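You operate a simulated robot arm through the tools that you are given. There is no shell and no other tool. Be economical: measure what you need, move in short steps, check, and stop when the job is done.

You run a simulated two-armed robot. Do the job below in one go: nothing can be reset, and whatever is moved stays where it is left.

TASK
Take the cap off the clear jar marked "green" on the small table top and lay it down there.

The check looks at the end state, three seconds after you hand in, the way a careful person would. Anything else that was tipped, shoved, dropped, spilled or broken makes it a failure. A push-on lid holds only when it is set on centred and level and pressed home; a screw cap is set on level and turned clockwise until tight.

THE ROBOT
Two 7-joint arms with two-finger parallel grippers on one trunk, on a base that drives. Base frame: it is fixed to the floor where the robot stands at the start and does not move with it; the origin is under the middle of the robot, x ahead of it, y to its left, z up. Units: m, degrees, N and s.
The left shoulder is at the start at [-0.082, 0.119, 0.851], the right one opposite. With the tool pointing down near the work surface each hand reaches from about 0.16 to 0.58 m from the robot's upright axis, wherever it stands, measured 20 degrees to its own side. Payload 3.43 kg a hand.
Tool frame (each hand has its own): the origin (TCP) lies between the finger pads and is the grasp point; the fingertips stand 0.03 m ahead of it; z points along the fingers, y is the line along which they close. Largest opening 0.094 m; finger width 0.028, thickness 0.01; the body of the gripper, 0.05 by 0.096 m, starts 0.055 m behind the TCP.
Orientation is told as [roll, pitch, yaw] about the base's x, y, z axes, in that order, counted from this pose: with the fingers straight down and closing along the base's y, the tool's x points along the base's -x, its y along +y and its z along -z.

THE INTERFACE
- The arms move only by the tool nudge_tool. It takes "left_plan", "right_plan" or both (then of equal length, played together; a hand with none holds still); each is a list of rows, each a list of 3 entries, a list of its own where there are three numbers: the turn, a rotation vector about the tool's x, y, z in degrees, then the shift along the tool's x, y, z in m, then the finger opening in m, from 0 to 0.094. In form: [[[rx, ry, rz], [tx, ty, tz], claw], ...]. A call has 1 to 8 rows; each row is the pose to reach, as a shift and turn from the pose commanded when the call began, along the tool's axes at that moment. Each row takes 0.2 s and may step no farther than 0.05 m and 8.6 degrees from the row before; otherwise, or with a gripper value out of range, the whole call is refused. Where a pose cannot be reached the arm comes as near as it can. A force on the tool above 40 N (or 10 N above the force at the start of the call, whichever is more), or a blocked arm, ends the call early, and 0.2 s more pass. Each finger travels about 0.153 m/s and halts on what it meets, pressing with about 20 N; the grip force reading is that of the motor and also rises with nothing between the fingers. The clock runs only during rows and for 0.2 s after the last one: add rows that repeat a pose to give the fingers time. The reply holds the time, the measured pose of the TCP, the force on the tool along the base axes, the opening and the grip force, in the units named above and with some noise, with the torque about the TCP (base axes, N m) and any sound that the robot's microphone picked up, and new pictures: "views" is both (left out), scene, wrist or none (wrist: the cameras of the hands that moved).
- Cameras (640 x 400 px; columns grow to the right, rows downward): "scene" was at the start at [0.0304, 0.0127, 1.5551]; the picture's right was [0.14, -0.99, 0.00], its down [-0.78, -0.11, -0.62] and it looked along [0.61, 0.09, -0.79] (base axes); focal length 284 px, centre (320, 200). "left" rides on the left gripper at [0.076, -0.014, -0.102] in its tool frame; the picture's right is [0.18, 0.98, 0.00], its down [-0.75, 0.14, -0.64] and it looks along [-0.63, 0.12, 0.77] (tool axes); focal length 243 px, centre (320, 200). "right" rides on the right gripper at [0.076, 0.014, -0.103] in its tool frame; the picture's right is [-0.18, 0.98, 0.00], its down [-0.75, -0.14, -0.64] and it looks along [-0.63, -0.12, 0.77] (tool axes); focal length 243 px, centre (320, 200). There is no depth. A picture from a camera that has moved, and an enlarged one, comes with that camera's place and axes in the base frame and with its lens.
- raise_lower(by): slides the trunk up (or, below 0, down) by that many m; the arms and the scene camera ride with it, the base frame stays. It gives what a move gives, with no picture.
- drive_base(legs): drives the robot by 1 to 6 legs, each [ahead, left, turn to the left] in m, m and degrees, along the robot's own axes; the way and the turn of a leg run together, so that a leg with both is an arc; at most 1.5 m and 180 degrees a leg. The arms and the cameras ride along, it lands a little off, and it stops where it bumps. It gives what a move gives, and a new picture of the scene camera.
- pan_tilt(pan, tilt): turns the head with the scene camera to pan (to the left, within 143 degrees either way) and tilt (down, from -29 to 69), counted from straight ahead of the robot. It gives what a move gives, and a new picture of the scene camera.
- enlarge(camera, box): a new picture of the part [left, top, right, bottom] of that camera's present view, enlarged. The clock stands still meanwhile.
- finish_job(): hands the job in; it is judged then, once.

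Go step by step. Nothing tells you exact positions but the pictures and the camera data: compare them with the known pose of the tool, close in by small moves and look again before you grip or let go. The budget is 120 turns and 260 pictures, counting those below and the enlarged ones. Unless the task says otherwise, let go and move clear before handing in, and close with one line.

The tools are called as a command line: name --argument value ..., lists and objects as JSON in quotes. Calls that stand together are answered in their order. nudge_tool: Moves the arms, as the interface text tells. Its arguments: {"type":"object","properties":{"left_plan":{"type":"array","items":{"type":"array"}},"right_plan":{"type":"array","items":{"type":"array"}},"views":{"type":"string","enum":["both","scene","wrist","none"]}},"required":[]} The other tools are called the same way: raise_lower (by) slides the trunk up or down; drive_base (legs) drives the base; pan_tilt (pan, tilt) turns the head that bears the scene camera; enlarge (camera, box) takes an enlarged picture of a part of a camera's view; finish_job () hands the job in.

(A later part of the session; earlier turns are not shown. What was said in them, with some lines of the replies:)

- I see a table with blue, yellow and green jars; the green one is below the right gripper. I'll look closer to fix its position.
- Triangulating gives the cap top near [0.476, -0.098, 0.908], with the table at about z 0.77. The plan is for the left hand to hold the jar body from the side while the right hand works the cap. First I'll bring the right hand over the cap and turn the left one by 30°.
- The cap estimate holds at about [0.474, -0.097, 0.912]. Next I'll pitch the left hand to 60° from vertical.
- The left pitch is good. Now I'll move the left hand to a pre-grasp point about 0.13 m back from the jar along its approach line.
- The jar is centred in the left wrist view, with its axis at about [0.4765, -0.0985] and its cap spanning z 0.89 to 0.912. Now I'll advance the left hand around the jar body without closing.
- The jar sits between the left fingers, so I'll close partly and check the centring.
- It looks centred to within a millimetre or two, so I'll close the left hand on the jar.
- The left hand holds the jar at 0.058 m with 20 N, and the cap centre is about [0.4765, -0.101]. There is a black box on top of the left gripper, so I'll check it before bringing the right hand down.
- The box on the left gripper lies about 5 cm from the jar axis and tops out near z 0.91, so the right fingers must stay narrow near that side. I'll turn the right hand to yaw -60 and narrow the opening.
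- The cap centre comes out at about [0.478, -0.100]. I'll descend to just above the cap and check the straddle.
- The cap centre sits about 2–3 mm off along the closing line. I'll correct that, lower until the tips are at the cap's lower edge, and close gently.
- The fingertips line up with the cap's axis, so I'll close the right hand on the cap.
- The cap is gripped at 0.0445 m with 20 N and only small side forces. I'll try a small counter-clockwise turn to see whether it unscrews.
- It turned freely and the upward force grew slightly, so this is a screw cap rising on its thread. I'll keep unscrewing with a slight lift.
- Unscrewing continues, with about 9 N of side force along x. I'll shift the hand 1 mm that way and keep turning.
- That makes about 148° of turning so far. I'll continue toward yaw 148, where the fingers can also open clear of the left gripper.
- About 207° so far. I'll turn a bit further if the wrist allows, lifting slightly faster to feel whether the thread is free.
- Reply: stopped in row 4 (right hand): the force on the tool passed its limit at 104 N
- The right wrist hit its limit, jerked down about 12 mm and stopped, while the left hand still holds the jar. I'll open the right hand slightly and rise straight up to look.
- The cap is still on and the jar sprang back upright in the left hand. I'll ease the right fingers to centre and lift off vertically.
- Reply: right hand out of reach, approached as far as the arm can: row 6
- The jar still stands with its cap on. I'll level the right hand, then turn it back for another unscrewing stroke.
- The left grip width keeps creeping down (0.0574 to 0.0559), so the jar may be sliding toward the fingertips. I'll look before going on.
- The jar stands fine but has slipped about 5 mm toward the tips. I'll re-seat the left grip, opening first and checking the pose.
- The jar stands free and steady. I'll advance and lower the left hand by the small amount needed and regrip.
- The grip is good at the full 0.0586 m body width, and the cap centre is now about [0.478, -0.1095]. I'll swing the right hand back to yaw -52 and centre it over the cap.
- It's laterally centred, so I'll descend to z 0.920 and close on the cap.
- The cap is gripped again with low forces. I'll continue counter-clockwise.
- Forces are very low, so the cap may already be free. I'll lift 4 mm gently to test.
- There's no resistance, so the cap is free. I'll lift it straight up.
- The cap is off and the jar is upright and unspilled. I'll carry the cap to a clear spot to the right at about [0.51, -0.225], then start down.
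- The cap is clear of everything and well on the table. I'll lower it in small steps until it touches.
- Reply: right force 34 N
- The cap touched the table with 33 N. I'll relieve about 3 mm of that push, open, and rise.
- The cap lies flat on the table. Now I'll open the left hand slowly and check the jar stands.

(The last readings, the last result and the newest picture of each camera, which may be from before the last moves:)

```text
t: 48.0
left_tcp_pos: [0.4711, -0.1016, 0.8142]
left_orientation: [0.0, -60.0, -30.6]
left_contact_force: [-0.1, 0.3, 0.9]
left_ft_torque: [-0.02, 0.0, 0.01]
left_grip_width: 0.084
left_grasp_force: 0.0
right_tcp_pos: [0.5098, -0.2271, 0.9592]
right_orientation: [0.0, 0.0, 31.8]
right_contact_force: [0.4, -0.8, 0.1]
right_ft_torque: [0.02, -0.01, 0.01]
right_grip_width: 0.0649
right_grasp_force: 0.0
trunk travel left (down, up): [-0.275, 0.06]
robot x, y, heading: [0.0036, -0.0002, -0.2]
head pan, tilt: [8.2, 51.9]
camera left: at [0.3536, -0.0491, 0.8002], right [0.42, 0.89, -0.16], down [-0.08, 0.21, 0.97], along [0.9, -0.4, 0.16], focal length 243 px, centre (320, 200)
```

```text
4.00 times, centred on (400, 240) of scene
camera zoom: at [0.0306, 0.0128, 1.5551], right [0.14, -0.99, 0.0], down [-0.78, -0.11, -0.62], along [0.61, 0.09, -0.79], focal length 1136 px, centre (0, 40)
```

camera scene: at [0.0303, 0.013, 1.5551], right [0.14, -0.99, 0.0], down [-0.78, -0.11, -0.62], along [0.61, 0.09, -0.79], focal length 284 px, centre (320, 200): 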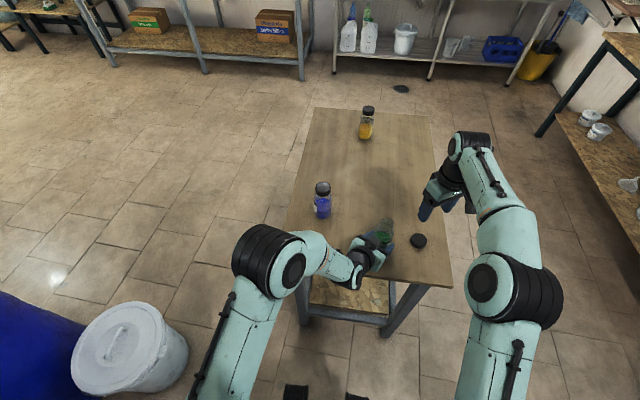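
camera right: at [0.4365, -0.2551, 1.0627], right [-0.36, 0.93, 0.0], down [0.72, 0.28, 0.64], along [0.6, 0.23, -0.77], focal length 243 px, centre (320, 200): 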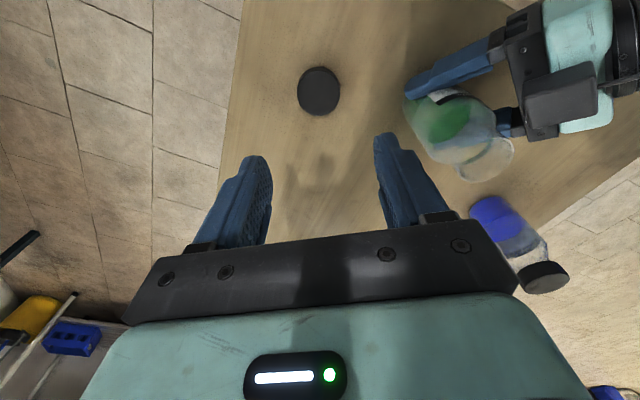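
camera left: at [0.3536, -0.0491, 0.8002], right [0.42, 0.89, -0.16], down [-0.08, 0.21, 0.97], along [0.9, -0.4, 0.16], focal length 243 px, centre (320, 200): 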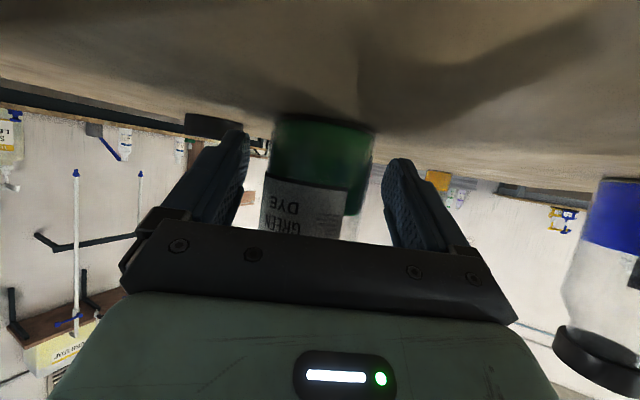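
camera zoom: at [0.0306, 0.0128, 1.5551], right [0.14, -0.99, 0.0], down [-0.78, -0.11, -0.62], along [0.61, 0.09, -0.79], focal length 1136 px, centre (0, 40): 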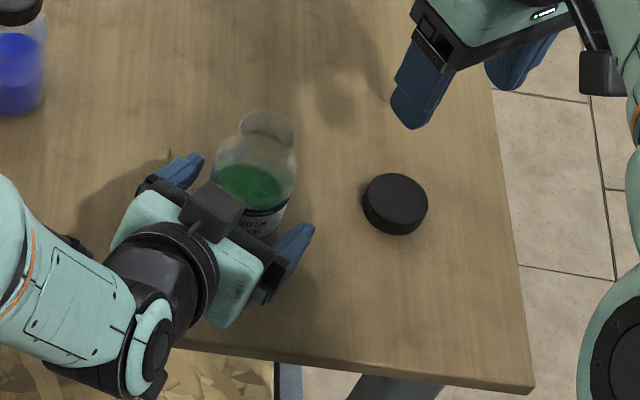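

The jar stands free. I'll back the left hand out along its approach line.

nudge_tool --left_plan '[[[0, 0, 0], [0, 0, -0.015], 0.084], [[0, 0, 0], [0, 0, -0.035], 0.084], [[0, 0, 0], [0, 0, -0.065], 0.084], [[0, 0, 0], [0, 0, -0.1], 0.084], [[0, 0, 0], [0, 0, -0.13], 0.084], [[0, 0, 0], [0, 0, -0.13], 0.084]]'

enlarge --camera "scene" --box '[300, 90, 460, 290]'

```text
t: 49.4
left_tcp_pos: [0.3726, -0.0457, 0.8774]
left_orientation: [-0.1, -59.8, -30.6]
left_contact_force: [-0.6, -0.1, 0.1]
left_ft_torque: [-0.01, -0.03, -0.01]
left_grip_width: 0.0839
left_grasp_force: 0.1
right_tcp_pos: [0.5108, -0.227, 0.9597]
right_orientation: [0.0, 0.0, 31.7]
right_contact_force: [0.5, 0.6, 0.2]
right_ft_torque: [-0.05, -0.01, 0.03]
right_grip_width: 0.0651
right_grasp_force: 0.0
trunk travel left (down, up): [-0.275, 0.06]
robot x, y, heading: [-0.002, 0.0019, 0.1]
head pan, tilt: [8.2, 51.9]
camera scene: at [0.0309, 0.0125, 1.5551], right [0.14, -0.99, 0.0], down [-0.78, -0.11, -0.62], along [0.61, 0.09, -0.79], focal length 284 px, centre (320, 200)
camera left: at [0.2561, 0.0077, 0.8635], right [0.42, 0.89, -0.16], down [-0.08, 0.21, 0.97], along [0.9, -0.4, 0.16], focal length 243 px, centre (320, 200)
```

scene: 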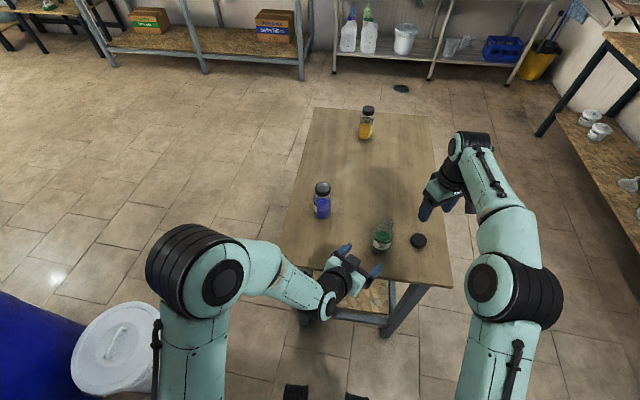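
left: 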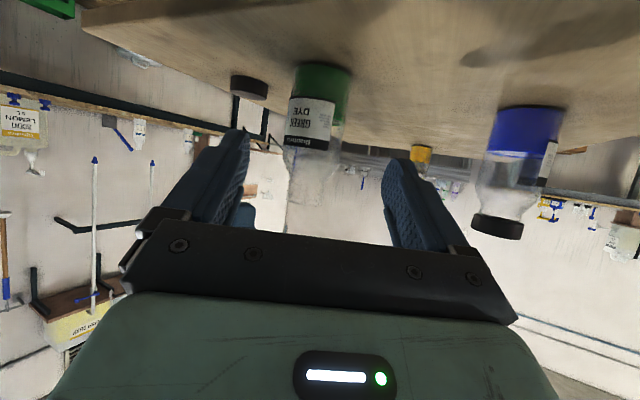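

```text
2.00 times, centred on (380, 190) of scene
camera zoom: at [0.0309, 0.0125, 1.5551], right [0.14, -0.99, 0.0], down [-0.78, -0.11, -0.62], along [0.61, 0.09, -0.79], focal length 568 px, centre (200, 220)
```

zoom: 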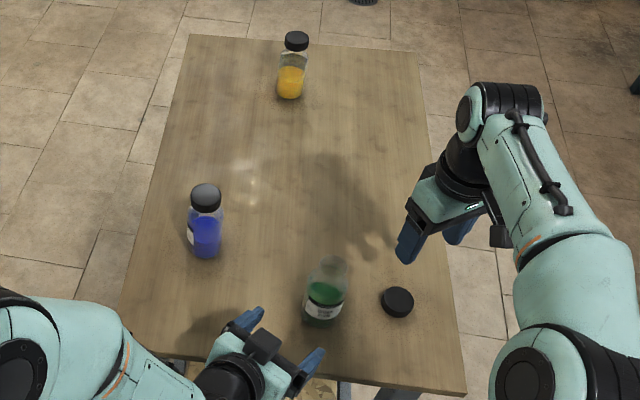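

The green jar stands open and upright, its cap lies flat on the table, the other jars haven't moved, and both hands are clear. I'm handing in.

finish_job

```text
The job is handed in.
```

The green jar's cap is off and lying flat on the small table; the jar is upright and unspilled, about 1 cm from where it started after the right wrist hit its limit and jerked it mid-turn, and the other jars are untouched.
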